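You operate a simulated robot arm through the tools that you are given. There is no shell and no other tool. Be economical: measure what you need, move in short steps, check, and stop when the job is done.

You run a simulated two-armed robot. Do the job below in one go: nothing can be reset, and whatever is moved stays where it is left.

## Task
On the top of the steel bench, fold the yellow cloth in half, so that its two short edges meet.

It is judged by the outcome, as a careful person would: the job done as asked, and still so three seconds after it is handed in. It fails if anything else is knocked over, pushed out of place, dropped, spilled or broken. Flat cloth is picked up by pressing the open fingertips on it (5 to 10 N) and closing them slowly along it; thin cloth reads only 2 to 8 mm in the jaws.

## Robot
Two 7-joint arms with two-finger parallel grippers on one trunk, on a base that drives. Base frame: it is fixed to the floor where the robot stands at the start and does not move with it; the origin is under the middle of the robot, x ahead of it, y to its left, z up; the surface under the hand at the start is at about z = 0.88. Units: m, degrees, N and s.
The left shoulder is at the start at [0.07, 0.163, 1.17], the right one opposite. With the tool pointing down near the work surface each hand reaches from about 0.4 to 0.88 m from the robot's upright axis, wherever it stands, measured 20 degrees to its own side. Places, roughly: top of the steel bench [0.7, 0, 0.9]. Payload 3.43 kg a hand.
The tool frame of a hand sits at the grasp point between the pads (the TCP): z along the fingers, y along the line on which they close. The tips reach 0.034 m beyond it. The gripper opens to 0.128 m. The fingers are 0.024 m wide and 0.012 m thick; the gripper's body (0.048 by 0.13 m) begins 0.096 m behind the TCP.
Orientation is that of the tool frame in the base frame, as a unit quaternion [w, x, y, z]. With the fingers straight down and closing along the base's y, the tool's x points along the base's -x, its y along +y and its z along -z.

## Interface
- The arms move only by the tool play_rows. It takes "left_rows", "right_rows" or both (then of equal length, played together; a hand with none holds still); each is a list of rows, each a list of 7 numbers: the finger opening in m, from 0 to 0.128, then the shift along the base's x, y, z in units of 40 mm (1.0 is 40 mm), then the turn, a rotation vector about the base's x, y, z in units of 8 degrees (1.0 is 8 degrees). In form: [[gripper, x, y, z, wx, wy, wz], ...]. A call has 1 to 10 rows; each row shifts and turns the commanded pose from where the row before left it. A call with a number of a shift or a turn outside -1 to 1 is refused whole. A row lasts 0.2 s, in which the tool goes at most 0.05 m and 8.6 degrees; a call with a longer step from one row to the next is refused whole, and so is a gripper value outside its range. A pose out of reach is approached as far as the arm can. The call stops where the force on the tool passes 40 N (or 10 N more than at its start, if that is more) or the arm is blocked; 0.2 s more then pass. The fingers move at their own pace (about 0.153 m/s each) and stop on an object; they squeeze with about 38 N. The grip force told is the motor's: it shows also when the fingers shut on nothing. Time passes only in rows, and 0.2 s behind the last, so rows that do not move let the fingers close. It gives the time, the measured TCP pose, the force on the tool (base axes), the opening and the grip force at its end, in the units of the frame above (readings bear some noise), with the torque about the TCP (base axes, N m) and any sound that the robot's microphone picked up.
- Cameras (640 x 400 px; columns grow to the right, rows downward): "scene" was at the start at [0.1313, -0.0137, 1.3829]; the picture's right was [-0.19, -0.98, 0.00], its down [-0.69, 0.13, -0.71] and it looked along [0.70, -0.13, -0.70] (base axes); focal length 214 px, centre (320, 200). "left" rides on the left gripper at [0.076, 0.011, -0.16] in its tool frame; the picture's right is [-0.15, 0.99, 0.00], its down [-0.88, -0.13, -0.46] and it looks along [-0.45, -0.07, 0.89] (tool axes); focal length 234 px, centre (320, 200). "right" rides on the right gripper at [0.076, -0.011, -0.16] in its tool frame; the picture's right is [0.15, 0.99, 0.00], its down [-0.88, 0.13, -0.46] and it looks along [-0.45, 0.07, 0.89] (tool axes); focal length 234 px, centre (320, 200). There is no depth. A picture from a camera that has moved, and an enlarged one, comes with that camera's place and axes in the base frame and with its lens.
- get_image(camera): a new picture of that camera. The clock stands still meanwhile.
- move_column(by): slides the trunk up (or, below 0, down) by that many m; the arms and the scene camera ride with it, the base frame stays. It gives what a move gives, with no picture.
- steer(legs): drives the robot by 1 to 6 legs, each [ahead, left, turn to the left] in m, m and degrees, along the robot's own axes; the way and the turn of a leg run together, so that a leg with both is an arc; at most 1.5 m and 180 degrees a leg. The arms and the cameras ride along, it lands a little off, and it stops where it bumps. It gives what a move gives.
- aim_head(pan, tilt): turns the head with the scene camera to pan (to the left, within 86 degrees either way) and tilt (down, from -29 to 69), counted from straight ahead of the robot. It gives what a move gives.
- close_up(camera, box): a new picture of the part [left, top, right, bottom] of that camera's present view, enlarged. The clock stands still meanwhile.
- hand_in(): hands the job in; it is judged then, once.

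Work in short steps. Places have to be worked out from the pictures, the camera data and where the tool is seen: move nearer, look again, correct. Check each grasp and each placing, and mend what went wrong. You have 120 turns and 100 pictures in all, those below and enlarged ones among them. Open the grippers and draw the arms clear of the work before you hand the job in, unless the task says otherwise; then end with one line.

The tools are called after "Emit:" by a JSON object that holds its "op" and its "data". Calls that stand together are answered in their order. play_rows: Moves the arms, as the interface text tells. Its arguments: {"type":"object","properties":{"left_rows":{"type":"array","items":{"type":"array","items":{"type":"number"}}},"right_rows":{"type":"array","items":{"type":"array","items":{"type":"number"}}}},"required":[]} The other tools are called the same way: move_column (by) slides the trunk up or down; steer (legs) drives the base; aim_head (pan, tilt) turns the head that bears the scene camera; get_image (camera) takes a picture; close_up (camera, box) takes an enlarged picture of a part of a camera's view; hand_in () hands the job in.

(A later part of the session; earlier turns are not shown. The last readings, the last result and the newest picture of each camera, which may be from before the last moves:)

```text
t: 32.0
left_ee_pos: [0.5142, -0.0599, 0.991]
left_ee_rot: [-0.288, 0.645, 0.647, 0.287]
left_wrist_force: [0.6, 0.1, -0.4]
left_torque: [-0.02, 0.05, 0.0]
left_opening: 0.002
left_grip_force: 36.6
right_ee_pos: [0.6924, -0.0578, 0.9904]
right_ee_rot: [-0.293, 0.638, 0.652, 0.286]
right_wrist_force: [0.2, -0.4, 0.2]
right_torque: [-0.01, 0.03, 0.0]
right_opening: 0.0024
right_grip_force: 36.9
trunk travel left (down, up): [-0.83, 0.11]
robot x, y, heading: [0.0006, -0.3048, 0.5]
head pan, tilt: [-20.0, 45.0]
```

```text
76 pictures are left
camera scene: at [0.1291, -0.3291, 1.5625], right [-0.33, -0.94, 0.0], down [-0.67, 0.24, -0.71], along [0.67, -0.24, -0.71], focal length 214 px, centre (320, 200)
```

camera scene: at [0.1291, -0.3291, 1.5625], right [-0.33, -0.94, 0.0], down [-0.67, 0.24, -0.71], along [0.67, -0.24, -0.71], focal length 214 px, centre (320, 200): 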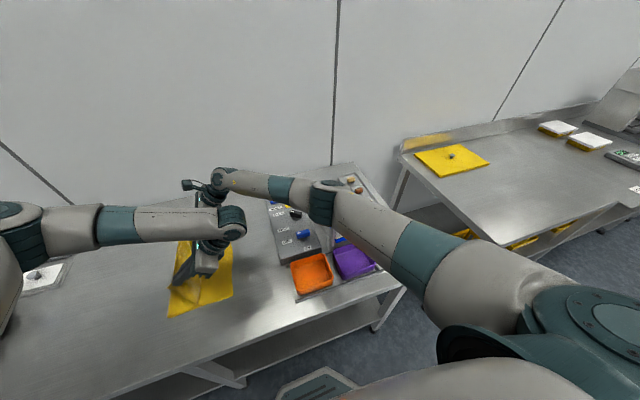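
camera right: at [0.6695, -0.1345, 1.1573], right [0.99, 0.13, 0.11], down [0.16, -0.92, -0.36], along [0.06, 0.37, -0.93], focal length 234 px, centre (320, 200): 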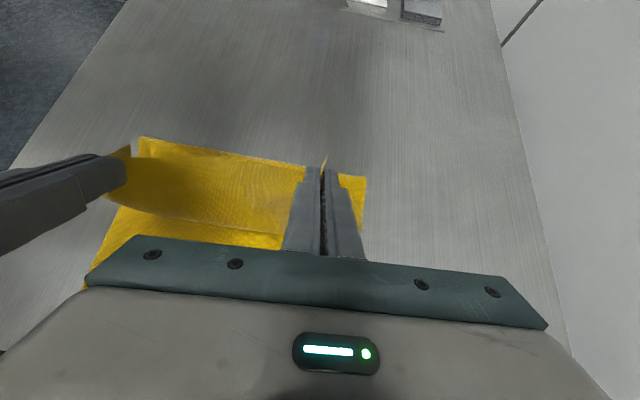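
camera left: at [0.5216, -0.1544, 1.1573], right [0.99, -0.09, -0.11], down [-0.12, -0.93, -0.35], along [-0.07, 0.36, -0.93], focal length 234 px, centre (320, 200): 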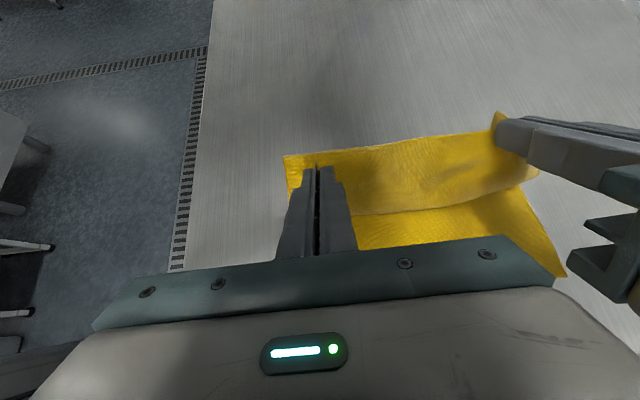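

The elbow is well above the rack now. I use the arms for the remaining travel, moving −y and down in a first half.

Emit:
{"op": "play_rows", "data": {"left_rows": [[0, 0, -0.5, -0.15, 0, 0, 0], [0, 0, -0.5, -0.2, 0, 0, 0], [0, 0, -0.5, -0.2, 0, 0, 0]], "right_rows": [[0, 0, -0.5, -0.15, 0, 0, 0], [0, 0, -0.5, -0.2, 0, 0, 0], [0, 0, -0.5, -0.2, 0, 0, 0]]}}

Emit:
{"op": "get_image", "data": {"camera": "scene"}}

Emit:
{"op": "get_image", "data": {"camera": "left"}}

Emit:
{"op": "get_image", "data": {"camera": "right"}}

```text
t: 32.8
left_ee_pos: [0.5131, -0.1218, 0.9709]
left_ee_rot: [-0.289, 0.644, 0.647, 0.288]
left_wrist_force: [-0.3, 0.3, -0.8]
left_torque: [0.01, -0.01, 0.0]
left_opening: 0.0018
left_grip_force: 36.2
right_ee_pos: [0.6912, -0.1192, 0.9704]
right_ee_rot: [-0.294, 0.637, 0.652, 0.286]
right_wrist_force: [0.1, 0.5, -0.1]
right_torque: [0.0, -0.02, 0.01]
right_opening: 0.0024
right_grip_force: 36.8
trunk travel left (down, up): [-0.83, 0.11]
robot x, y, heading: [-0.0016, -0.3035, 0.6]
head pan, tilt: [-20.0, 45.0]
```

```text
75 pictures are left
camera scene: at [0.1277, -0.3313, 1.5626], right [-0.33, -0.94, 0.0], down [-0.67, 0.24, -0.71], along [0.67, -0.24, -0.71], focal length 214 px, centre (320, 200)
```

scene: 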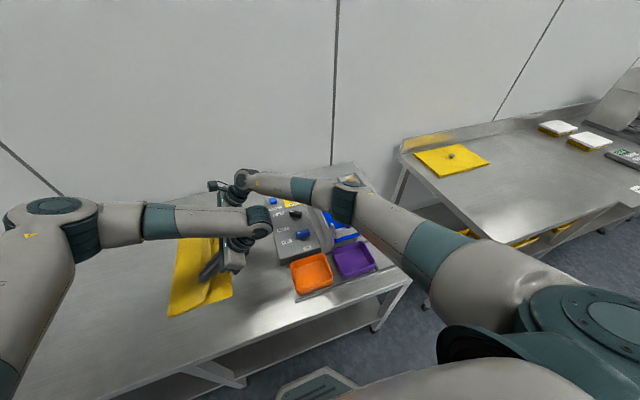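

```text
74 pictures are left
camera left: at [0.5228, -0.1904, 1.1341], right [0.99, -0.09, -0.11], down [-0.12, -0.93, -0.35], along [-0.07, 0.36, -0.93], focal length 234 px, centre (320, 200)
```

left: 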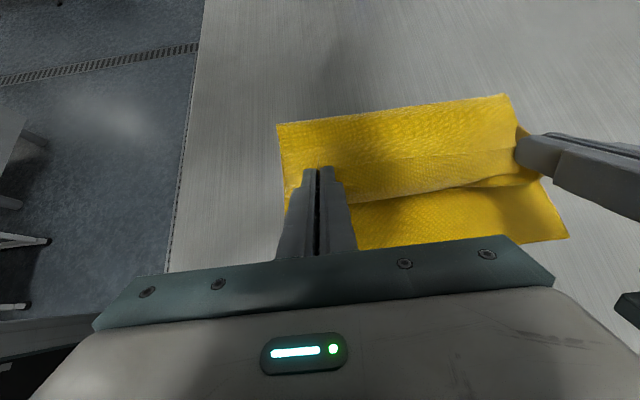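

```text
73 pictures are left
camera right: at [0.6807, -0.189, 1.1345], right [0.99, 0.12, 0.11], down [0.15, -0.92, -0.36], along [0.06, 0.37, -0.93], focal length 234 px, centre (320, 200)
```

right: 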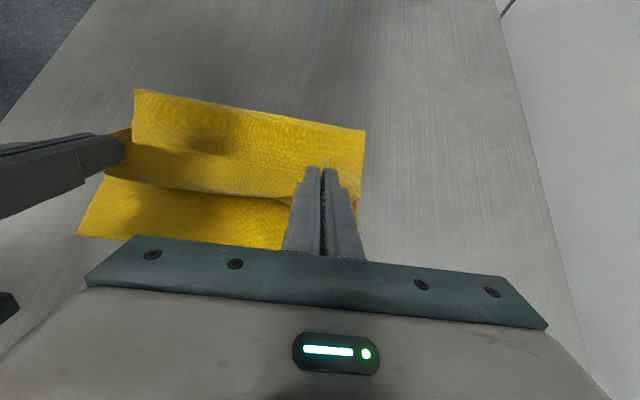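

The fold line is at y≈0.02 and the bottom layer's right edge at y≈−0.163, as planned. I go on to y≈−0.156, z≈0.921.

Emit:
{"op": "play_rows", "data": {"left_rows": [[0, 0, -0.3, -0.4, 0, 0, 0], [0, 0, -0.3, -0.45, 0, 0, 0], [0, 0, -0.25, -0.4, 0, 0, 0]], "right_rows": [[0, 0, -0.3, -0.4, 0, 0, 0], [0, 0, -0.35, -0.45, 0, 0, 0], [0, 0, -0.25, -0.4, 0, 0, 0]]}}

Emit:
{"op": "get_image", "data": {"camera": "scene"}}

Emit:
{"op": "get_image", "data": {"camera": "left"}}

Emit:
{"op": "get_image", "data": {"camera": "right"}}

```text
t: 33.6
left_ee_pos: [0.5138, -0.1545, 0.9195]
left_ee_rot: [-0.288, 0.644, 0.648, 0.287]
left_wrist_force: [1.8, -0.4, 0.2]
left_torque: [0.0, -0.02, -0.01]
left_opening: 0.0021
left_grip_force: 36.1
right_ee_pos: [0.6935, -0.1528, 0.9195]
right_ee_rot: [-0.295, 0.637, 0.652, 0.287]
right_wrist_force: [-1.1, 0.5, -0.6]
right_torque: [0.0, 0.04, 0.05]
right_opening: 0.0024
right_grip_force: 37.3
trunk travel left (down, up): [-0.83, 0.11]
robot x, y, heading: [-0.0038, -0.3079, 0.5]
head pan, tilt: [-20.0, 45.0]
```

```text
72 pictures are left
camera scene: at [0.128, -0.3297, 1.5626], right [-0.33, -0.94, 0.0], down [-0.67, 0.24, -0.71], along [0.67, -0.24, -0.71], focal length 214 px, centre (320, 200)
```

scene: 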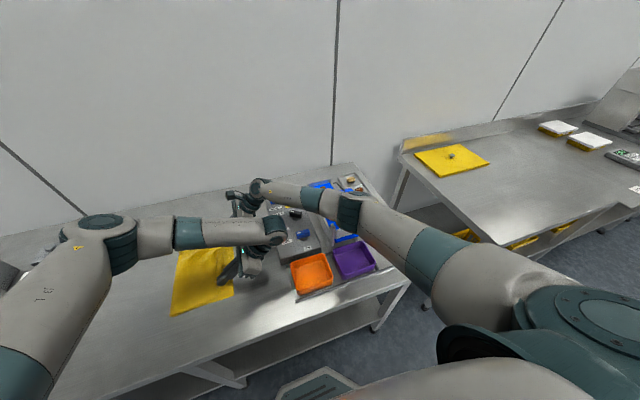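

```text
71 pictures are left
camera left: at [0.5237, -0.2223, 1.0832], right [0.99, -0.09, -0.11], down [-0.12, -0.93, -0.35], along [-0.07, 0.36, -0.93], focal length 234 px, centre (320, 200)
```

left: 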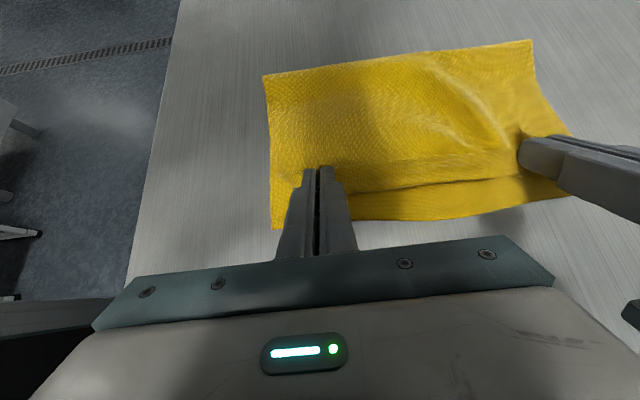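

```text
70 pictures are left
camera right: at [0.6826, -0.2236, 1.084], right [0.99, 0.12, 0.11], down [0.15, -0.92, -0.36], along [0.06, 0.37, -0.93], focal length 234 px, centre (320, 200)
```

right: 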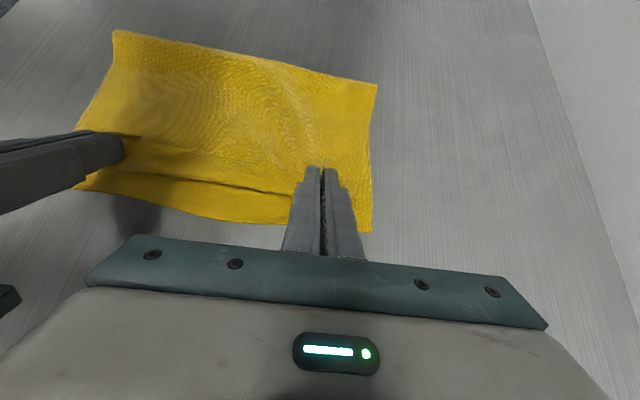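

The edge sits about 2–3 cm short because it is standing up in the fingers. I pull 8 mm more, settle 3 mm lower, then open gently and retract along the tilted finger direction.

Emit:
{"op": "play_rows", "data": {"left_rows": [[0, 0, -0.2, -0.08, 0, 0, 0], [0, 0, 0, 0, 0, 0, 0], [0.015, 0, 0, 0, 0, 0, 0], [0.03, 0, 0, 0, 0, 0, 0], [0.04, 0, 0, 0, 0, 0, 0], [0.04, 0, -0.2, 0.18, 0, 0, 0], [0.04, 0, -0.4, 0.36, 0, 0, 0]], "right_rows": [[0, 0, -0.2, -0.08, 0, 0, 0], [0, 0, 0, 0, 0, 0, 0], [0.015, 0, 0, 0, 0, 0, 0], [0.03, 0, 0, 0, 0, 0, 0], [0.04, 0, 0, 0, 0, 0, 0], [0.04, 0, -0.2, 0.18, 0, 0, 0], [0.04, 0, -0.4, 0.36, 0, 0, 0]]}}

Emit:
{"op": "get_image", "data": {"camera": "left"}}

Emit:
{"op": "get_image", "data": {"camera": "right"}}

```text
t: 35.2
left_ee_pos: [0.5131, -0.1872, 0.9389]
left_ee_rot: [-0.288, 0.644, 0.647, 0.288]
left_wrist_force: [-0.5, 0.0, 0.3]
left_torque: [0.02, 0.01, 0.0]
left_opening: 0.0402
left_grip_force: 0.0
right_ee_pos: [0.6893, -0.1879, 0.9379]
right_ee_rot: [-0.294, 0.637, 0.652, 0.287]
right_wrist_force: [0.1, -0.7, 1.0]
right_torque: [0.03, 0.02, -0.01]
right_opening: 0.0398
right_grip_force: 0.0
trunk travel left (down, up): [-0.83, 0.11]
robot x, y, heading: [-0.001, -0.3073, 0.6]
head pan, tilt: [-20.0, 45.0]
```

```text
69 pictures are left
camera left: at [0.5224, -0.2564, 1.1027], right [0.99, -0.09, -0.11], down [-0.13, -0.93, -0.35], along [-0.07, 0.36, -0.93], focal length 234 px, centre (320, 200)
```

left: 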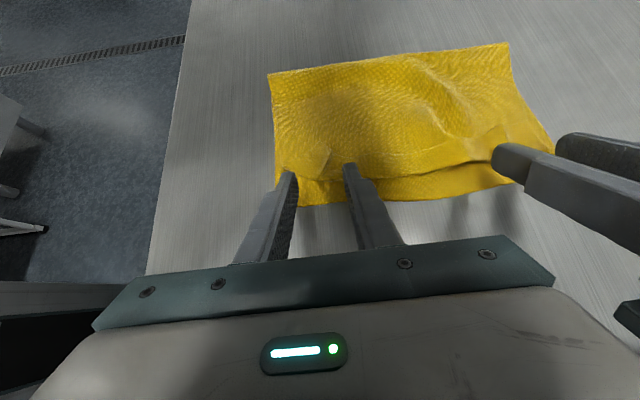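

```text
68 pictures are left
camera right: at [0.6797, -0.2578, 1.1025], right [0.99, 0.12, 0.11], down [0.15, -0.92, -0.36], along [0.06, 0.37, -0.93], focal length 234 px, centre (320, 200)
```

right: 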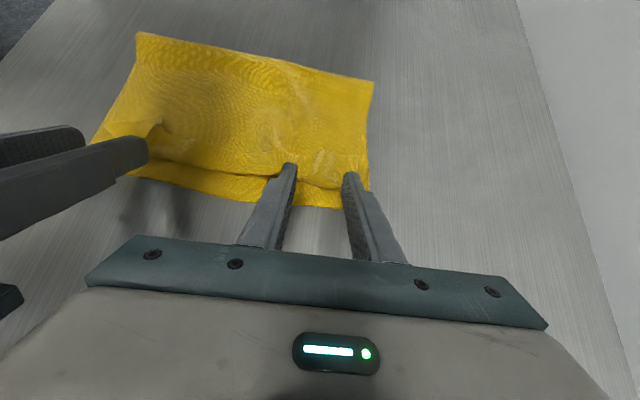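

As expected, both corner flaps have folded back over the top. I retract further and look closely.

Emit:
{"op": "play_rows", "data": {"left_rows": [[0.04, 0, -0.4, 0.5, 0, 0, 0], [0.04, 0, -0.3, 0.6, 0, 0, 0], [0.04, 0, 0, 0.6, 0, 0, 0]], "right_rows": [[0.04, 0, -0.4, 0.5, 0, 0, 0], [0.04, 0, -0.3, 0.6, 0, 0, 0], [0.04, 0, 0, 0.6, 0, 0, 0]]}}

Emit:
{"op": "close_up", "data": {"camera": "left", "box": [220, 40, 560, 250]}}

Emit:
{"op": "close_up", "data": {"camera": "right", "box": [90, 40, 430, 250]}}

Emit:
{"op": "get_image", "data": {"camera": "scene"}}

```text
t: 36.0
left_ee_pos: [0.5132, -0.2146, 1.0068]
left_ee_rot: [-0.288, 0.644, 0.648, 0.287]
left_wrist_force: [-0.7, -0.1, 0.3]
left_torque: [0.01, 0.03, 0.01]
left_opening: 0.0399
left_grip_force: 0.2
right_ee_pos: [0.69, -0.2131, 1.0068]
right_ee_rot: [-0.295, 0.636, 0.653, 0.286]
right_wrist_force: [-0.2, 0.1, 0.2]
right_torque: [-0.04, 0.02, 0.01]
right_opening: 0.0399
right_grip_force: 0.0
trunk travel left (down, up): [-0.83, 0.11]
robot x, y, heading: [0.0033, -0.3025, 0.6]
head pan, tilt: [-20.0, 45.0]
```

```text
1.88 times, centred on (390, 145) of left
camera zoom: at [0.523, -0.2827, 1.1702], right [0.99, -0.09, -0.11], down [-0.12, -0.93, -0.35], along [-0.07, 0.36, -0.93], focal length 441 px, centre (188, 304)
```

zoom: 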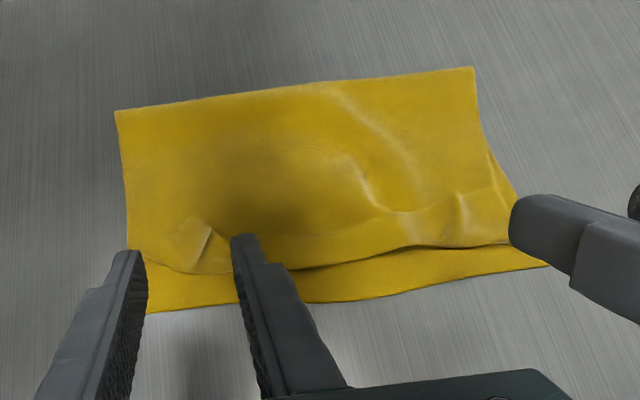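

```text
1.88 times, centred on (260, 145) of right
camera zoom: at [0.6794, -0.2832, 1.1697], right [0.99, 0.12, 0.11], down [0.15, -0.92, -0.36], along [0.06, 0.37, -0.93], focal length 441 px, centre (433, 304)
```

zoom: 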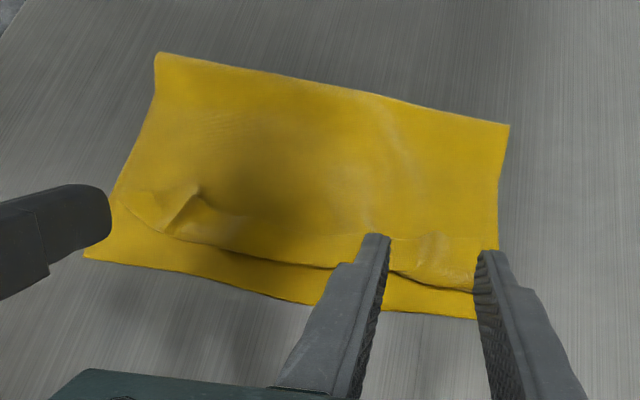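

```text
65 pictures are left
camera scene: at [0.1272, -0.328, 1.5625], right [-0.33, -0.94, 0.0], down [-0.67, 0.24, -0.71], along [0.67, -0.24, -0.71], focal length 214 px, centre (320, 200)
```

scene: 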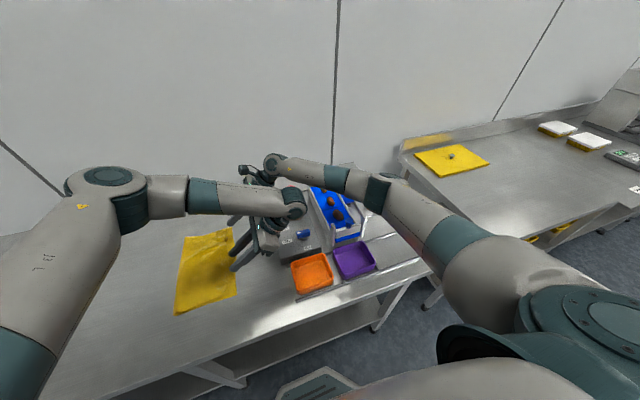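

Each corner has about a 2 cm flap folded back onto the top layer. I take an enlarged view from the head camera to see the flap's free edge.

Emit:
{"op": "close_up", "data": {"camera": "scene", "box": [160, 215, 260, 325]}}

```text
3.64 times, centred on (210, 270) of scene
camera zoom: at [0.1272, -0.328, 1.5625], right [-0.33, -0.94, 0.0], down [-0.67, 0.24, -0.71], along [0.67, -0.24, -0.71], focal length 780 px, centre (720, -54)
```

zoom: 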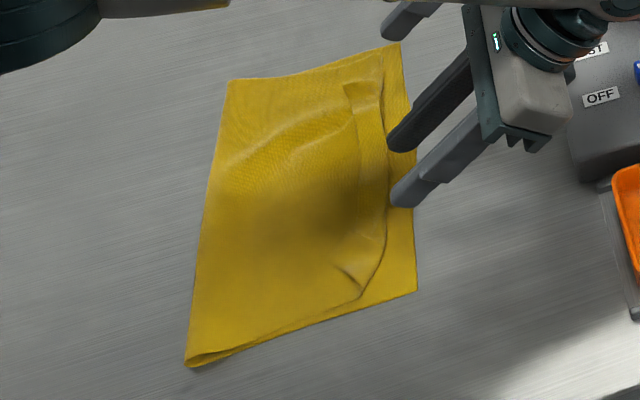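

The strip is clear: a uniform flap about 2 cm wide with its free edge at y≈−0.118. I'll rest both hands' fingertips on the flap and drag it gently in −y so it unrolls.

Emit:
{"op": "play_rows", "data": {"left_rows": [[0.03, -0.1, 0.6, -0.2, 0, 0, 0], [0.03, 0, 0.65, -0.3, 0, 0, 0], [0.03, 0, 0.6, -0.5, 0, 0, 0], [0.03, 0, 0, -0.6, 0, 0, 0], [0.03, 0, 0, -0.45, 0, 0, 0]], "right_rows": [[0.03, 0.1, 0.6, -0.2, 0, 0, 0], [0.03, 0.1, 0.6, -0.3, 0, 0, 0], [0.03, 0, 0.6, -0.5, 0, 0, 0], [0.03, 0, 0, -0.6, 0, 0, 0], [0.03, 0, 0, -0.45, 0, 0, 0]]}}

Emit:
{"op": "close_up", "data": {"camera": "scene", "box": [160, 215, 260, 325]}}

Emit:
{"op": "get_image", "data": {"camera": "left"}}

Emit:
{"op": "get_image", "data": {"camera": "right"}}

```text
t: 37.2
left_ee_pos: [0.5087, -0.1385, 0.9249]
left_ee_rot: [-0.288, 0.644, 0.648, 0.288]
left_wrist_force: [0.6, 0.9, 0.5]
left_torque: [-0.02, 0.0, 0.03]
left_opening: 0.03
left_grip_force: 0.1
right_ee_pos: [0.6996, -0.1422, 0.9224]
right_ee_rot: [-0.295, 0.637, 0.653, 0.286]
right_wrist_force: [0.7, 1.1, 0.2]
right_torque: [0.02, 0.0, 0.01]
right_opening: 0.0301
right_grip_force: 0.1
trunk travel left (down, up): [-0.83, 0.11]
robot x, y, heading: [0.004, -0.3038, 0.1]
head pan, tilt: [-20.0, 45.0]
```

```text
3.64 times, centred on (210, 270) of scene
camera zoom: at [0.1281, -0.3293, 1.5626], right [-0.33, -0.94, 0.0], down [-0.67, 0.24, -0.71], along [0.67, -0.24, -0.71], focal length 780 px, centre (720, -54)
```

zoom: 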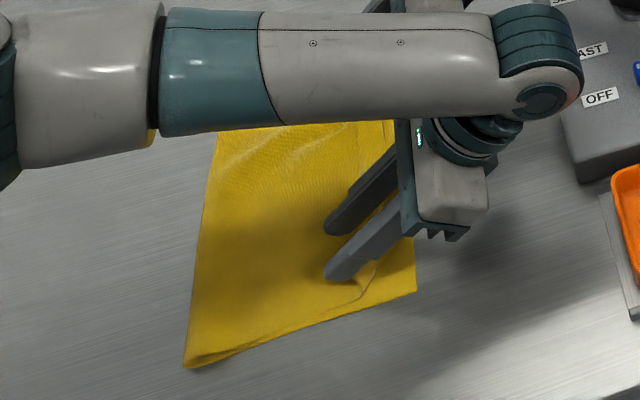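

```text
62 pictures are left
camera left: at [0.5196, -0.2073, 1.088], right [0.99, -0.09, -0.11], down [-0.12, -0.93, -0.35], along [-0.07, 0.36, -0.93], focal length 234 px, centre (320, 200)
```

left: 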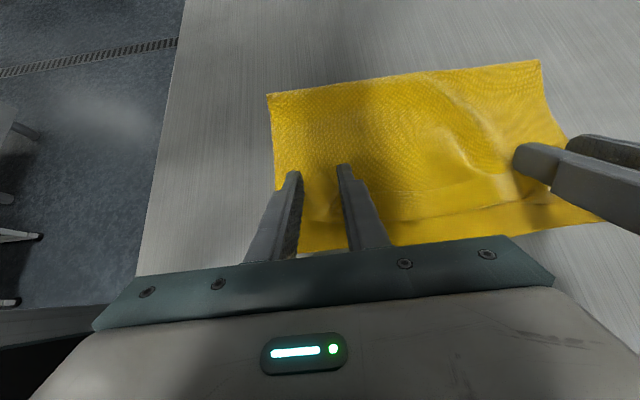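

```text
61 pictures are left
camera right: at [0.6887, -0.2112, 1.087], right [0.99, 0.12, 0.11], down [0.15, -0.92, -0.36], along [0.06, 0.37, -0.93], focal length 234 px, centre (320, 200)
```

right: 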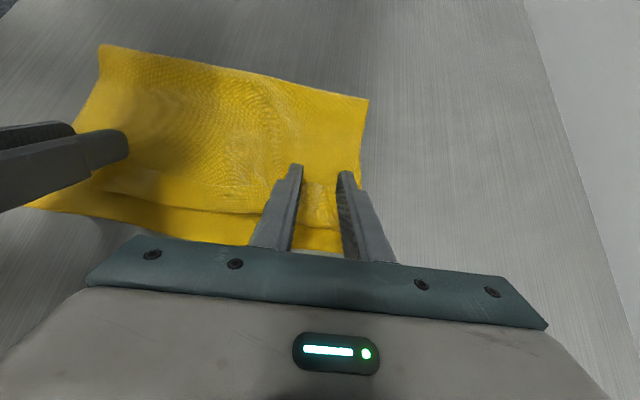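

The tips are hovering just at the free edge, so I shift about 7 mm onto the flap and lower to light contact.

Emit:
{"op": "play_rows", "data": {"left_rows": [[0.03, 0, -0.2, 0, 0, 0, 0], [0.03, 0, 0, -0.13, 0, 0, 0], [0.03, 0, 0, 0, 0, 0, 0]], "right_rows": [[0.03, 0, -0.13, 0, 0, 0, 0], [0.03, 0, 0, -0.08, 0, 0, 0], [0.03, 0, 0, 0, 0, 0, 0]]}}

```text
t: 38.0
left_ee_pos: [0.509, -0.1469, 0.9197]
left_ee_rot: [-0.289, 0.643, 0.648, 0.288]
left_wrist_force: [0.4, 0.5, -0.3]
left_torque: [-0.03, 0.0, 0.0]
left_opening: 0.0301
left_grip_force: 0.1
right_ee_pos: [0.6989, -0.1468, 0.9201]
right_ee_rot: [-0.295, 0.637, 0.653, 0.286]
right_wrist_force: [-0.2, 0.0, -0.2]
right_torque: [0.04, -0.01, -0.01]
right_opening: 0.0299
right_grip_force: 0.0
trunk travel left (down, up): [-0.83, 0.11]
robot x, y, heading: [0.0003, -0.3055, 0.3]
head pan, tilt: [-20.0, 45.0]
```

Emit:
{"op": "play_rows", "data": {"left_rows": [[0.03, 0, 0, -0.06, 0, 0, 0], [0.03, 0, 0, 0, 0, 0, 0]], "right_rows": [[0.03, 0, 0, -0.06, 0, 0, 0], [0.03, 0, 0, 0, 0, 0, 0]]}}

Emit:
{"op": "play_rows", "data": {"left_rows": [[0.03, 0, 0, -0.04, 0, 0, 0], [0.03, 0, 0, 0, 0, 0, 0]], "right_rows": [[0.03, 0, 0, -0.04, 0, 0, 0], [0.03, 0, 0, 0, 0, 0, 0]]}}

```text
t: 38.6
left_ee_pos: [0.5093, -0.1477, 0.917]
left_ee_rot: [-0.288, 0.644, 0.648, 0.287]
left_wrist_force: [0.2, 0.2, 0.9]
left_torque: [-0.01, 0.0, -0.02]
left_opening: 0.03
left_grip_force: 0.1
right_ee_pos: [0.699, -0.1472, 0.9174]
right_ee_rot: [-0.294, 0.637, 0.652, 0.286]
right_wrist_force: [0.2, -0.9, -0.5]
right_torque: [0.0, -0.01, 0.02]
right_opening: 0.0299
right_grip_force: 0.1
trunk travel left (down, up): [-0.83, 0.11]
robot x, y, heading: [0.0017, -0.307, 0.3]
head pan, tilt: [-20.0, 45.0]
```

```text
t: 39.2
left_ee_pos: [0.5083, -0.1473, 0.9171]
left_ee_rot: [-0.289, 0.644, 0.648, 0.288]
left_wrist_force: [-0.6, 0.2, 1.1]
left_torque: [0.02, -0.01, -0.02]
left_opening: 0.03
left_grip_force: 0.0
right_ee_pos: [0.6997, -0.1489, 0.9148]
right_ee_rot: [-0.294, 0.637, 0.652, 0.287]
right_wrist_force: [1.3, 0.3, 0.6]
right_torque: [-0.01, -0.03, 0.03]
right_opening: 0.03
right_grip_force: 0.0
trunk travel left (down, up): [-0.83, 0.11]
robot x, y, heading: [0.0059, -0.3045, 0.5]
head pan, tilt: [-20.0, 45.0]
```

Just touching. I press slightly more and drag 20 mm in −y.

Emit:
{"op": "play_rows", "data": {"left_rows": [[0.03, 0, 0, -0.05, 0, 0, 0], [0.03, 0, 0, 0, 0, 0, 0]], "right_rows": [[0.03, 0, 0, -0.05, 0, 0, 0], [0.03, 0, 0, 0, 0, 0, 0]]}}

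Emit:
{"op": "play_rows", "data": {"left_rows": [[0.03, 0, -0.1, 0, 0, 0, 0], [0.03, 0, -0.1, 0, 0, 0, 0], [0.03, 0, -0.1, 0, 0, 0, 0], [0.03, 0, -0.1, 0, 0, 0, 0], [0.03, 0, -0.1, 0, 0, 0, 0]], "right_rows": [[0.03, 0, -0.1, 0, 0, 0, 0], [0.03, 0, -0.1, 0, 0, 0, 0], [0.03, 0, -0.1, 0, 0, 0, 0], [0.03, 0, -0.1, 0, 0, 0, 0], [0.03, 0, -0.1, 0, 0, 0, 0]]}}

Emit:
{"op": "get_image", "data": {"camera": "left"}}

Emit:
{"op": "get_image", "data": {"camera": "right"}}

```text
t: 39.8
left_ee_pos: [0.5091, -0.1477, 0.9148]
left_ee_rot: [-0.287, 0.644, 0.648, 0.289]
left_wrist_force: [0.5, -0.6, 13.4]
left_torque: [0.22, -0.2, -0.01]
left_opening: 0.0301
left_grip_force: 0.3
right_ee_pos: [0.698, -0.1492, 0.9154]
right_ee_rot: [-0.294, 0.637, 0.653, 0.286]
right_wrist_force: [0.4, -0.3, 0.4]
right_torque: [0.02, -0.01, -0.03]
right_opening: 0.0298
right_grip_force: 0.0
trunk travel left (down, up): [-0.83, 0.11]
robot x, y, heading: [-0.0026, -0.3039, 0.4]
head pan, tilt: [-20.0, 45.0]
```

```text
t: 41.0
left_ee_pos: [0.5076, -0.1679, 0.9135]
left_ee_rot: [-0.288, 0.644, 0.647, 0.289]
left_wrist_force: [0.2, 4.1, 18.9]
left_torque: [0.41, -0.29, 0.05]
left_opening: 0.0301
left_grip_force: 0.3
right_ee_pos: [0.6966, -0.1668, 0.9149]
right_ee_rot: [-0.294, 0.637, 0.653, 0.286]
right_wrist_force: [0.1, 0.2, 1.2]
right_torque: [0.02, 0.01, -0.06]
right_opening: 0.03
right_grip_force: 0.0
trunk travel left (down, up): [-0.83, 0.11]
robot x, y, heading: [0.0008, -0.3052, 0.8]
head pan, tilt: [-20.0, 45.0]
```

```text
60 pictures are left
camera left: at [0.5182, -0.2363, 1.0778], right [0.99, -0.09, -0.11], down [-0.12, -0.93, -0.35], along [-0.07, 0.36, -0.93], focal length 234 px, centre (320, 200)
```

left: 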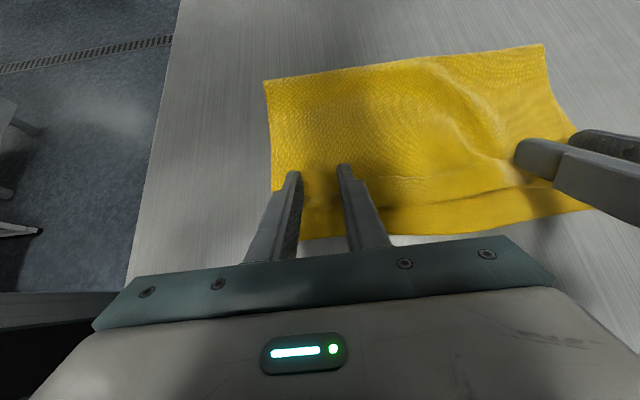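

```text
59 pictures are left
camera right: at [0.6874, -0.2378, 1.0798], right [0.99, 0.12, 0.11], down [0.15, -0.92, -0.36], along [0.06, 0.37, -0.93], focal length 234 px, centre (320, 200)
```

right: 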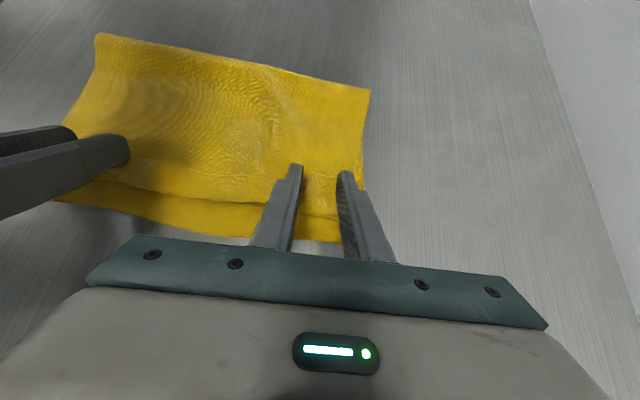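

The drag shifted the whole near end instead of unrolling the flap, so I change method. I'll pinch the top layer just inside the flap, lift so the flap falls open, and lay it back tilted outward. First I lift away, drive left 10 cm and bring the hands back to vertical.

Emit:
{"op": "play_rows", "data": {"left_rows": [[0.06, 0, 0, 0.6, 0, 0, 0], [0.06, 0, 0, 0.7, 0, 0, 0], [0.06, 0, 0, 0.7, 0, 0, 0]], "right_rows": [[0.06, 0, 0, 0.6, 0, 0, 0], [0.06, 0, 0, 0.7, 0, 0, 0], [0.06, 0, 0, 0.7, 0, 0, 0]]}}

Emit:
{"op": "steer", "data": {"legs": [[0, 0.12, 0]]}}

Emit:
{"op": "play_rows", "data": {"left_rows": [[0.06, 0, 0, 0, -1, 0, 0], [0.06, 0, 0, 0, -1, 0, 0], [0.06, 0, 0, 0, -1, 0, 0], [0.06, 0, 0, 0, -1, 0, 0], [0.06, 0, 0, 0, -1, 0, 0], [0.06, 0, 0, 0, -1, 0, 0]], "right_rows": [[0.06, 0, 0, 0, -1, 0, 0], [0.06, 0, 0, 0, -1, 0, 0], [0.06, 0, 0, 0, -1, 0, 0], [0.06, 0, 0, 0, -1, 0, 0], [0.06, 0, 0, 0, -1, 0, 0], [0.06, 0, 0, 0, -1, 0, 0]]}}

Emit:
{"op": "get_image", "data": {"camera": "left"}}

Emit:
{"op": "get_image", "data": {"camera": "right"}}

Emit:
{"op": "get_image", "data": {"camera": "scene"}}

```text
t: 41.8
left_ee_pos: [0.5076, -0.1684, 0.9938]
left_ee_rot: [-0.288, 0.645, 0.647, 0.287]
left_wrist_force: [0.4, 0.1, -1.0]
left_torque: [-0.01, -0.03, 0.01]
left_opening: 0.06
left_grip_force: 0.0
right_ee_pos: [0.7, -0.168, 0.9973]
right_ee_rot: [-0.293, 0.637, 0.652, 0.287]
right_wrist_force: [0.1, 0.1, 0.0]
right_torque: [0.01, 0.0, 0.03]
right_opening: 0.0599
right_grip_force: 0.1
trunk travel left (down, up): [-0.83, 0.11]
robot x, y, heading: [-0.0017, -0.3053, 0.7]
head pan, tilt: [-20.0, 45.0]
```

```text
t: 43.0
left_ee_pos: [0.5081, -0.0474, 0.9956]
left_ee_rot: [-0.289, 0.644, 0.648, 0.288]
left_wrist_force: [0.4, -0.1, 0.3]
left_torque: [-0.01, -0.03, 0.03]
left_opening: 0.0601
left_grip_force: 0.0
right_ee_pos: [0.7004, -0.0479, 0.9974]
right_ee_rot: [-0.294, 0.636, 0.653, 0.286]
right_wrist_force: [0.5, 0.0, -0.1]
right_torque: [-0.01, 0.0, 0.0]
right_opening: 0.0602
right_grip_force: 0.0
trunk travel left (down, up): [-0.83, 0.11]
robot x, y, heading: [-0.0035, -0.1781, 0.4]
head pan, tilt: [-20.0, 45.0]
```

```text
t: 44.5
left_ee_pos: [0.5062, -0.0445, 0.995]
left_ee_rot: [0.001, 0.705, 0.709, -0.003]
left_wrist_force: [-1.2, 0.2, 0.2]
left_torque: [-0.04, 0.03, 0.0]
left_opening: 0.06
left_grip_force: 0.1
right_ee_pos: [0.6998, -0.0442, 0.9979]
right_ee_rot: [-0.007, 0.702, 0.712, -0.006]
right_wrist_force: [-0.5, 0.5, -0.2]
right_torque: [-0.01, -0.02, 0.01]
right_opening: 0.06
right_grip_force: 0.0
trunk travel left (down, up): [-0.83, 0.11]
robot x, y, heading: [-0.0001, -0.1834, 0.5]
head pan, tilt: [-20.0, 45.0]
```

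```text
58 pictures are left
camera left: at [0.517, 0.0316, 1.1547], right [0.99, -0.14, 0.0], down [-0.13, -0.88, 0.46], along [-0.07, -0.46, -0.89], focal length 234 px, centre (320, 200)
```

left: 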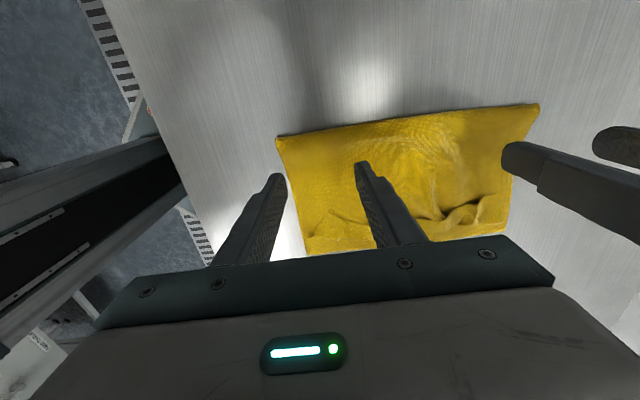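

```text
57 pictures are left
camera right: at [0.6892, 0.0307, 1.16], right [0.99, 0.16, -0.02], down [0.15, -0.88, 0.45], along [0.06, -0.45, -0.89], focal length 234 px, centre (320, 200)
```

right: 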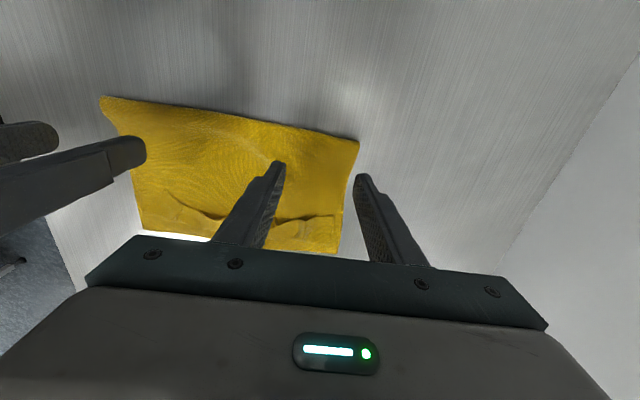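

```text
56 pictures are left
camera scene: at [0.1255, -0.2042, 1.5628], right [-0.33, -0.94, 0.0], down [-0.67, 0.23, -0.71], along [0.67, -0.24, -0.71], focal length 214 px, centre (320, 200)
```

scene: 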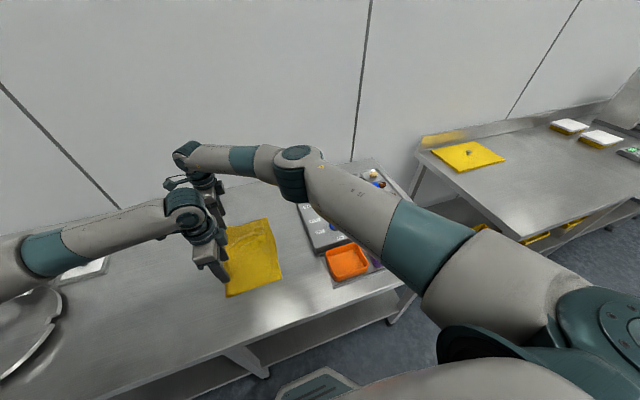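

The flap's free edge is now visible, with a raised ripple near the middle. I enlarge the views for detail.

Emit:
{"op": "close_up", "data": {"camera": "left", "box": [270, 90, 550, 265]}}

Emit:
{"op": "close_up", "data": {"camera": "scene", "box": [200, 205, 300, 305]}}

```text
2.29 times, centred on (410, 178) of left
camera zoom: at [0.517, 0.0316, 1.1547], right [0.99, -0.14, 0.0], down [-0.13, -0.88, 0.46], along [-0.07, -0.46, -0.89], focal length 535 px, centre (114, 251)
```

zoom: 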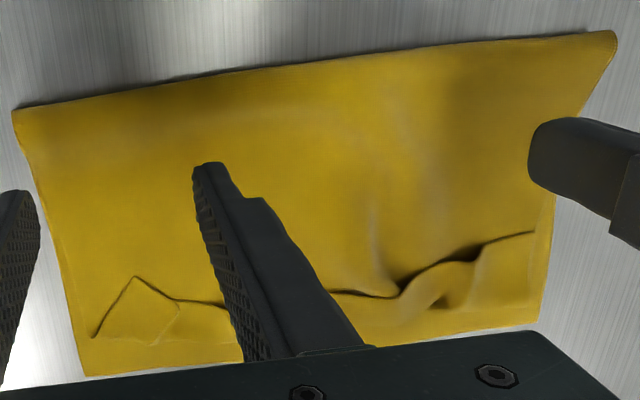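

```text
4.00 times, centred on (250, 255) of scene
camera zoom: at [0.1255, -0.2042, 1.5628], right [-0.33, -0.94, 0.0], down [-0.67, 0.23, -0.71], along [0.67, -0.24, -0.71], focal length 858 px, centre (600, -20)
```

zoom: 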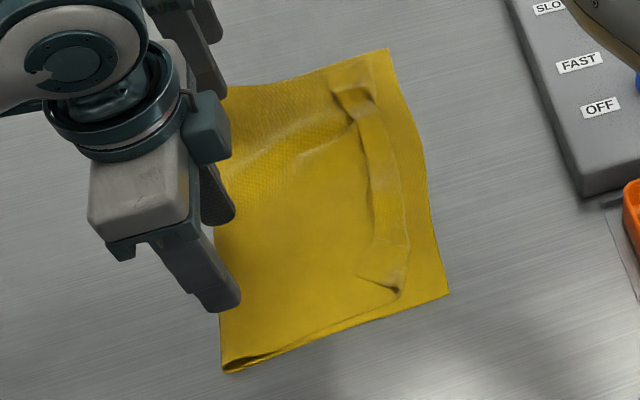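

The free edge lies at y≈−0.126 to −0.15 and is partly raised. I'll try a barely touching sweep with closed fingertips, catching the lip and pushing it toward −y. First I position the hands just inside it.

Emit:
{"op": "play_rows", "data": {"left_rows": [[0, 0.1, -0.4, -0.5, 0, 0, 0], [0, 0.1, -0.5, -0.5, 0, 0, 0], [0, 0.1, -0.5, -0.5, 0, 0, 0], [0, 0, 0, -0.25, 0, 0, 0], [0, 0, 0, 0, 0, 0, 0]], "right_rows": [[0, -0.3, -0.4, -0.5, 0, 0, 0], [0, -0.3, -0.5, -0.5, 0, 0, 0], [0, -0.3, -0.5, -0.5, 0, 0, 0], [0, 0, 0, -0.3, 0, 0, 0], [0, 0, 0, 0, 0, 0, 0]]}}

```text
t: 45.6
left_ee_pos: [0.5191, -0.1025, 0.9241]
left_ee_rot: [-0.001, 0.705, 0.709, -0.001]
left_wrist_force: [-0.4, 0.3, 0.6]
left_torque: [0.03, 0.0, 0.01]
left_opening: 0.0
left_grip_force: 33.4
right_ee_pos: [0.6628, -0.1036, 0.9269]
right_ee_rot: [-0.009, 0.702, 0.712, -0.004]
right_wrist_force: [-0.3, 0.6, 0.3]
right_torque: [-0.02, -0.04, 0.02]
right_opening: 0.0
right_grip_force: 33.1
trunk travel left (down, up): [-0.83, 0.11]
robot x, y, heading: [0.0005, -0.1824, 0.6]
head pan, tilt: [-20.0, 45.0]
```

Close now. I lower to about z 0.919 and read the contact force.

Emit:
{"op": "play_rows", "data": {"left_rows": [[0, 0, 0, -0.08, 0, 0, 0], [0, 0, 0, -0.03, 0, 0, 0], [0, 0, 0, 0, 0, 0, 0]], "right_rows": [[0, 0, 0, -0.1, 0, 0, 0], [0, 0, 0, -0.09, 0, 0, 0], [0, 0, 0, 0, 0, 0, 0]]}}

Emit:
{"op": "get_image", "data": {"camera": "left"}}

Emit:
{"op": "get_image", "data": {"camera": "right"}}

```text
t: 46.5
left_ee_pos: [0.5184, -0.1029, 0.9188]
left_ee_rot: [-0.001, 0.705, 0.709, -0.002]
left_wrist_force: [-0.2, 0.7, -0.4]
left_torque: [-0.01, 0.02, 0.02]
left_opening: 0.0
left_grip_force: 32.9
right_ee_pos: [0.6651, -0.1017, 0.9185]
right_ee_rot: [-0.009, 0.701, 0.713, -0.004]
right_wrist_force: [-0.4, -0.7, -0.2]
right_torque: [-0.01, 0.03, 0.03]
right_opening: 0.0
right_grip_force: 33.2
trunk travel left (down, up): [-0.83, 0.11]
robot x, y, heading: [-0.0016, -0.184, 0.5]
head pan, tilt: [-20.0, 45.0]
```

```text
53 pictures are left
camera left: at [0.5299, -0.0283, 1.0794], right [0.99, -0.14, 0.0], down [-0.12, -0.88, 0.46], along [-0.07, -0.45, -0.89], focal length 234 px, centre (320, 200)
```

left: 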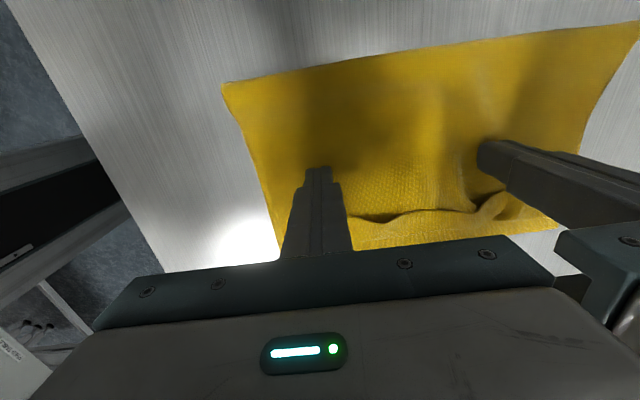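

```text
52 pictures are left
camera right: at [0.6536, -0.0286, 1.0805], right [0.99, 0.16, -0.02], down [0.15, -0.88, 0.45], along [0.06, -0.44, -0.89], focal length 234 px, centre (320, 200)
```

right: 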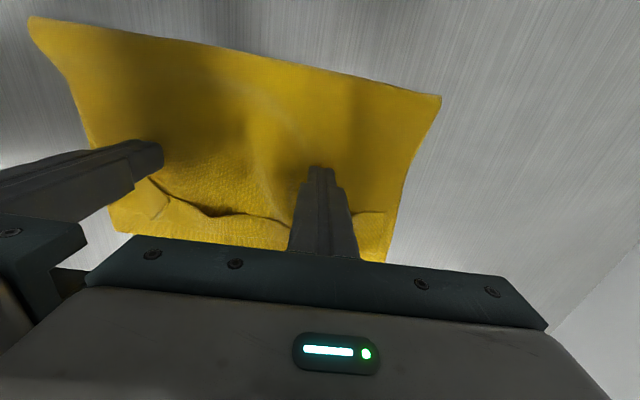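

No contact force. The two palms are only about 15 mm apart, so I widen them slightly while sweeping 8 cm in −y at this height.

Emit:
{"op": "play_rows", "data": {"left_rows": [[0, -0.2, -0.2, 0, 0, 0, 0], [0, 0, -0.25, 0, 0, 0, 0], [0, 0, -0.25, 0, 0, 0, 0], [0, 0, -0.25, 0, 0, 0, 0], [0, 0, -0.25, 0, 0, 0, 0], [0, 0, -0.25, 0, 0, 0, 0], [0, 0, -0.25, 0, 0, 0, 0], [0, 0, -0.25, 0, 0, 0, 0]], "right_rows": [[0, 0.2, -0.2, 0, 0, 0, 0], [0, 0, -0.25, 0, 0, 0, 0], [0, 0, -0.25, 0, 0, 0, 0], [0, 0, -0.25, 0, 0, 0, 0], [0, 0, -0.25, 0, 0, 0, 0], [0, 0, -0.25, 0, 0, 0, 0], [0, 0, -0.25, 0, 0, 0, 0], [0, 0, -0.25, 0, 0, 0, 0]]}}

Emit:
{"op": "get_image", "data": {"camera": "left"}}

Emit:
{"op": "get_image", "data": {"camera": "right"}}

Emit:
{"op": "close_up", "data": {"camera": "scene", "box": [200, 205, 300, 305]}}

```text
t: 48.2
left_ee_pos: [0.5108, -0.18, 0.9203]
left_ee_rot: [-0.002, 0.705, 0.709, -0.001]
left_wrist_force: [0.7, 0.6, 0.8]
left_torque: [-0.01, -0.02, 0.02]
left_opening: 0.0
left_grip_force: 33.3
right_ee_pos: [0.6724, -0.182, 0.917]
right_ee_rot: [-0.009, 0.701, 0.713, -0.003]
right_wrist_force: [-0.9, -0.4, 0.2]
right_torque: [0.03, -0.04, -0.01]
right_opening: 0.0
right_grip_force: 33.2
trunk travel left (down, up): [-0.83, 0.11]
robot x, y, heading: [-0.0016, -0.1823, 0.3]
head pan, tilt: [-20.0, 45.0]
```

```text
51 pictures are left
camera left: at [0.5224, -0.1058, 1.0801], right [0.99, -0.14, 0.0], down [-0.12, -0.88, 0.46], along [-0.07, -0.45, -0.89], focal length 234 px, centre (320, 200)
```

left: 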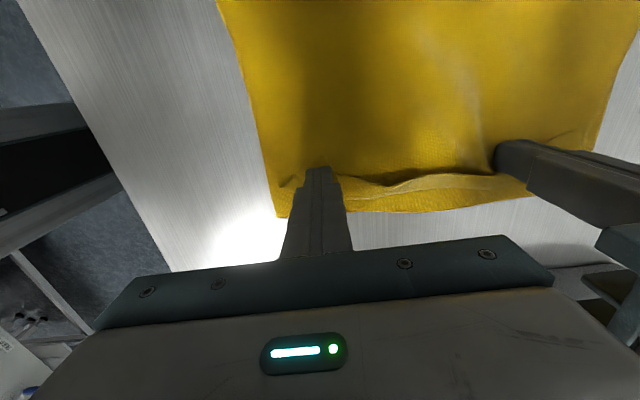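

```text
50 pictures are left
camera right: at [0.6612, -0.1077, 1.0796], right [0.99, 0.16, -0.02], down [0.15, -0.88, 0.45], along [0.06, -0.44, -0.9], focal length 234 px, centre (320, 200)
```

right: 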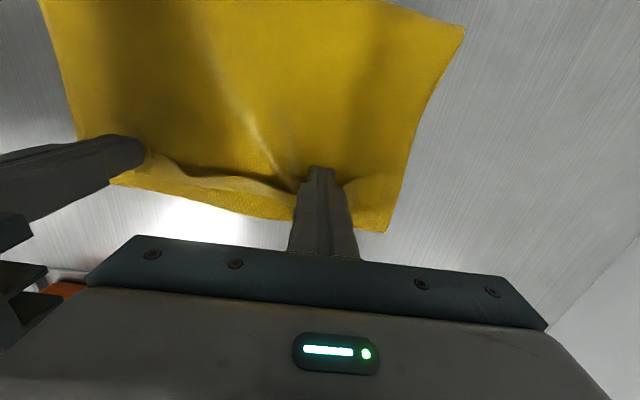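

```text
4.00 times, centred on (250, 255) of scene
camera zoom: at [0.1268, -0.2097, 1.5625], right [-0.33, -0.94, 0.0], down [-0.67, 0.24, -0.71], along [0.67, -0.23, -0.71], focal length 858 px, centre (600, -20)
```

zoom: 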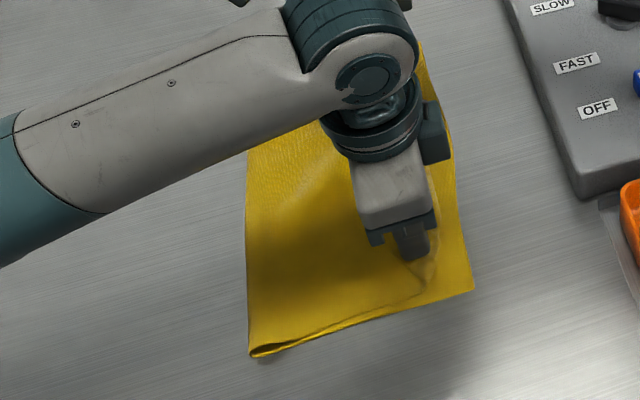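

The sweep mostly slid the whole cloth about 2–3 cm. I lift clear and look at the present state.

Emit:
{"op": "play_rows", "data": {"left_rows": [[0, 0, 0.3, 0.7, 0, 0, 0], [0.06, 0, 0.8, 0.8, 0, 0, 0], [0.06, 0, 0.9, 0.4, 0, 0, 0], [0.06, 0, 0.9, 0, 0, 0, 0]], "right_rows": [[0, 0, 0.3, 0.7, 0, 0, 0], [0.06, 0.2, 0.8, 0.8, 0, 0, 0], [0.06, 0.2, 0.9, 0.4, 0, 0, 0], [0.06, 0.2, 0.9, 0, 0, 0, 0]]}}

Emit:
{"op": "close_up", "data": {"camera": "left", "box": [270, 90, 590, 265]}}

Emit:
{"op": "close_up", "data": {"camera": "scene", "box": [200, 205, 300, 305]}}

```text
t: 49.2
left_ee_pos: [0.5115, -0.0617, 0.9953]
left_ee_rot: [0.0, 0.705, 0.709, -0.002]
left_wrist_force: [0.0, 0.0, -0.8]
left_torque: [-0.07, 0.01, -0.01]
left_opening: 0.06
left_grip_force: 0.0
right_ee_pos: [0.6921, -0.0632, 0.9931]
right_ee_rot: [-0.009, 0.701, 0.713, -0.005]
right_wrist_force: [-0.2, 0.0, 0.1]
right_torque: [-0.02, -0.01, -0.02]
right_opening: 0.0603
right_grip_force: 0.1
trunk travel left (down, up): [-0.83, 0.11]
robot x, y, heading: [-0.002, -0.185, 0.7]
head pan, tilt: [-20.0, 45.0]
```

```text
2.00 times, centred on (430, 178) of left
camera zoom: at [0.5215, 0.0138, 1.1553], right [0.99, -0.14, 0.0], down [-0.13, -0.88, 0.46], along [-0.07, -0.45, -0.89], focal length 468 px, centre (100, 245)
```

zoom: 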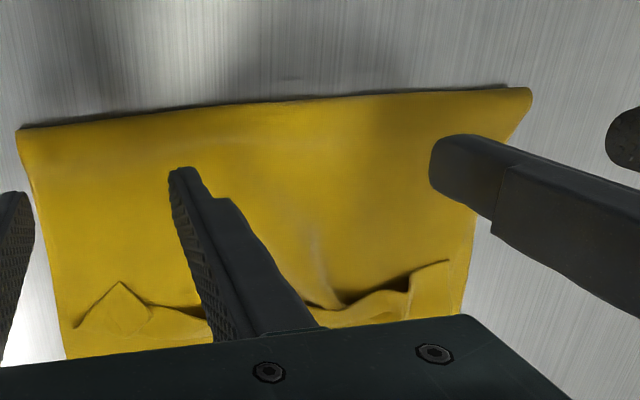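

```text
4.00 times, centred on (250, 255) of scene
camera zoom: at [0.1258, -0.2043, 1.5627], right [-0.33, -0.94, 0.0], down [-0.67, 0.23, -0.71], along [0.67, -0.24, -0.71], focal length 858 px, centre (600, -20)
```

zoom: 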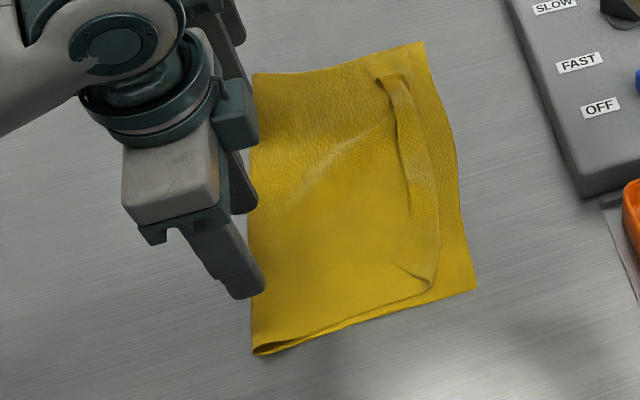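

The flap is unchanged, so I go for the pinch-and-lift. I lower the open fingers onto the top layer just inside the flap, with the TCP at y≈−0.13.

Emit:
{"op": "play_rows", "data": {"left_rows": [[0.06, 0, -0.5, -0.3, 0, 0, 0], [0.06, 0, -0.6, -0.4, 0, 0, 0], [0.06, 0, -0.6, -0.5, 0, 0, 0], [0.06, 0, 0, -0.5, 0, 0, 0], [0.06, 0, 0, -0.13, 0, 0, 0], [0.06, 0, 0, 0, 0, 0, 0]], "right_rows": [[0.06, 0, -0.5, -0.3, 0, 0, 0], [0.06, 0, -0.6, -0.4, 0, 0, 0], [0.06, 0, -0.6, -0.5, 0, 0, 0], [0.06, 0, 0, -0.5, 0, 0, 0], [0.06, 0, 0, -0.08, 0, 0, 0], [0.06, 0, 0, 0, 0, 0, 0]]}}

Emit:
{"op": "play_rows", "data": {"left_rows": [[0.06, 0, 0, -0.05, 0, 0, 0], [0.06, 0, 0, 0, 0, 0, 0]], "right_rows": [[0.06, 0, 0, -0.05, 0, 0, 0], [0.06, 0, 0, 0, 0, 0, 0]]}}

```text
t: 50.6
left_ee_pos: [0.5101, -0.1354, 0.9226]
left_ee_rot: [-0.001, 0.705, 0.709, -0.001]
left_wrist_force: [-0.6, 0.0, 1.0]
left_torque: [0.02, -0.01, -0.01]
left_opening: 0.0601
left_grip_force: 0.0
right_ee_pos: [0.6956, -0.1327, 0.9227]
right_ee_rot: [-0.01, 0.702, 0.712, -0.004]
right_wrist_force: [0.6, 0.2, 0.2]
right_torque: [0.06, 0.04, -0.02]
right_opening: 0.06
right_grip_force: 0.1
trunk travel left (down, up): [-0.83, 0.11]
robot x, y, heading: [-0.0024, -0.1872, 0.3]
head pan, tilt: [-20.0, 45.0]
```

```text
t: 51.2
left_ee_pos: [0.5112, -0.1321, 0.9209]
left_ee_rot: [-0.001, 0.706, 0.709, -0.002]
left_wrist_force: [0.0, 0.3, 0.1]
left_torque: [-0.02, 0.04, -0.01]
left_opening: 0.06
left_grip_force: 0.0
right_ee_pos: [0.6946, -0.1333, 0.9197]
right_ee_rot: [-0.009, 0.701, 0.713, -0.005]
right_wrist_force: [-0.2, 0.7, -0.9]
right_torque: [0.0, 0.01, -0.03]
right_opening: 0.0602
right_grip_force: 0.0
trunk travel left (down, up): [-0.83, 0.11]
robot x, y, heading: [-0.0, -0.1844, 0.4]
head pan, tilt: [-20.0, 45.0]
```

Emit:
{"op": "play_rows", "data": {"left_rows": [[0.06, 0, 0, -0.06, 0, 0, 0], [0.06, 0, 0, 0, 0, 0, 0]], "right_rows": [[0.06, 0, 0, -0.05, 0, 0, 0], [0.06, 0, 0, 0, 0, 0, 0]]}}

Emit:
{"op": "play_rows", "data": {"left_rows": [[0.06, 0, 0, -0.04, 0, 0, 0], [0.06, 0, 0, 0, 0, 0, 0]], "right_rows": [[0.06, 0, 0, -0.03, 0, 0, 0], [0.06, 0, 0, 0, 0, 0, 0]]}}

```text
t: 51.9
left_ee_pos: [0.513, -0.1314, 0.9184]
left_ee_rot: [-0.001, 0.706, 0.708, -0.001]
left_wrist_force: [-0.2, 0.5, -0.2]
left_torque: [0.0, 0.0, -0.02]
left_opening: 0.0597
left_grip_force: 0.0
right_ee_pos: [0.695, -0.1328, 0.9179]
right_ee_rot: [-0.01, 0.702, 0.712, -0.005]
right_wrist_force: [-0.1, -0.2, 0.5]
right_torque: [-0.01, 0.02, 0.02]
right_opening: 0.06
right_grip_force: 0.1
trunk travel left (down, up): [-0.83, 0.11]
robot x, y, heading: [-0.0019, -0.1828, 0.6]
head pan, tilt: [-20.0, 45.0]
```

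```text
t: 52.5
left_ee_pos: [0.5111, -0.1319, 0.9171]
left_ee_rot: [-0.001, 0.706, 0.709, -0.002]
left_wrist_force: [0.5, 0.4, 0.6]
left_torque: [0.01, 0.01, 0.03]
left_opening: 0.06
left_grip_force: 0.1
right_ee_pos: [0.6944, -0.1329, 0.9173]
right_ee_rot: [-0.01, 0.701, 0.713, -0.005]
right_wrist_force: [-0.2, 0.4, 1.9]
right_torque: [-0.01, -0.06, 0.01]
right_opening: 0.06
right_grip_force: 0.0
trunk travel left (down, up): [-0.83, 0.11]
robot x, y, heading: [-0.0016, -0.1818, 0.6]
head pan, tilt: [-20.0, 45.0]
```

Light contact is starting. I press a touch more and close slowly, aiming to gather only the top layer.

Emit:
{"op": "play_rows", "data": {"left_rows": [[0.06, 0, 0, -0.035, 0, 0, 0], [0.06, 0, 0, 0, 0, 0, 0]], "right_rows": [[0.06, 0, 0, -0.015, 0, 0, 0], [0.06, 0, 0, 0, 0, 0, 0]]}}

```text
t: 53.0
left_ee_pos: [0.5119, -0.1337, 0.9179]
left_ee_rot: [-0.001, 0.706, 0.709, -0.001]
left_wrist_force: [-0.6, 0.9, 0.7]
left_torque: [0.0, 0.07, 0.0]
left_opening: 0.0602
left_grip_force: 0.1
right_ee_pos: [0.6955, -0.1329, 0.9174]
right_ee_rot: [-0.009, 0.702, 0.712, -0.004]
right_wrist_force: [-0.6, 0.1, 4.7]
right_torque: [-0.01, -0.16, 0.02]
right_opening: 0.0598
right_grip_force: 0.1
trunk travel left (down, up): [-0.83, 0.11]
robot x, y, heading: [0.0014, -0.1833, 0.6]
head pan, tilt: [-20.0, 45.0]
```

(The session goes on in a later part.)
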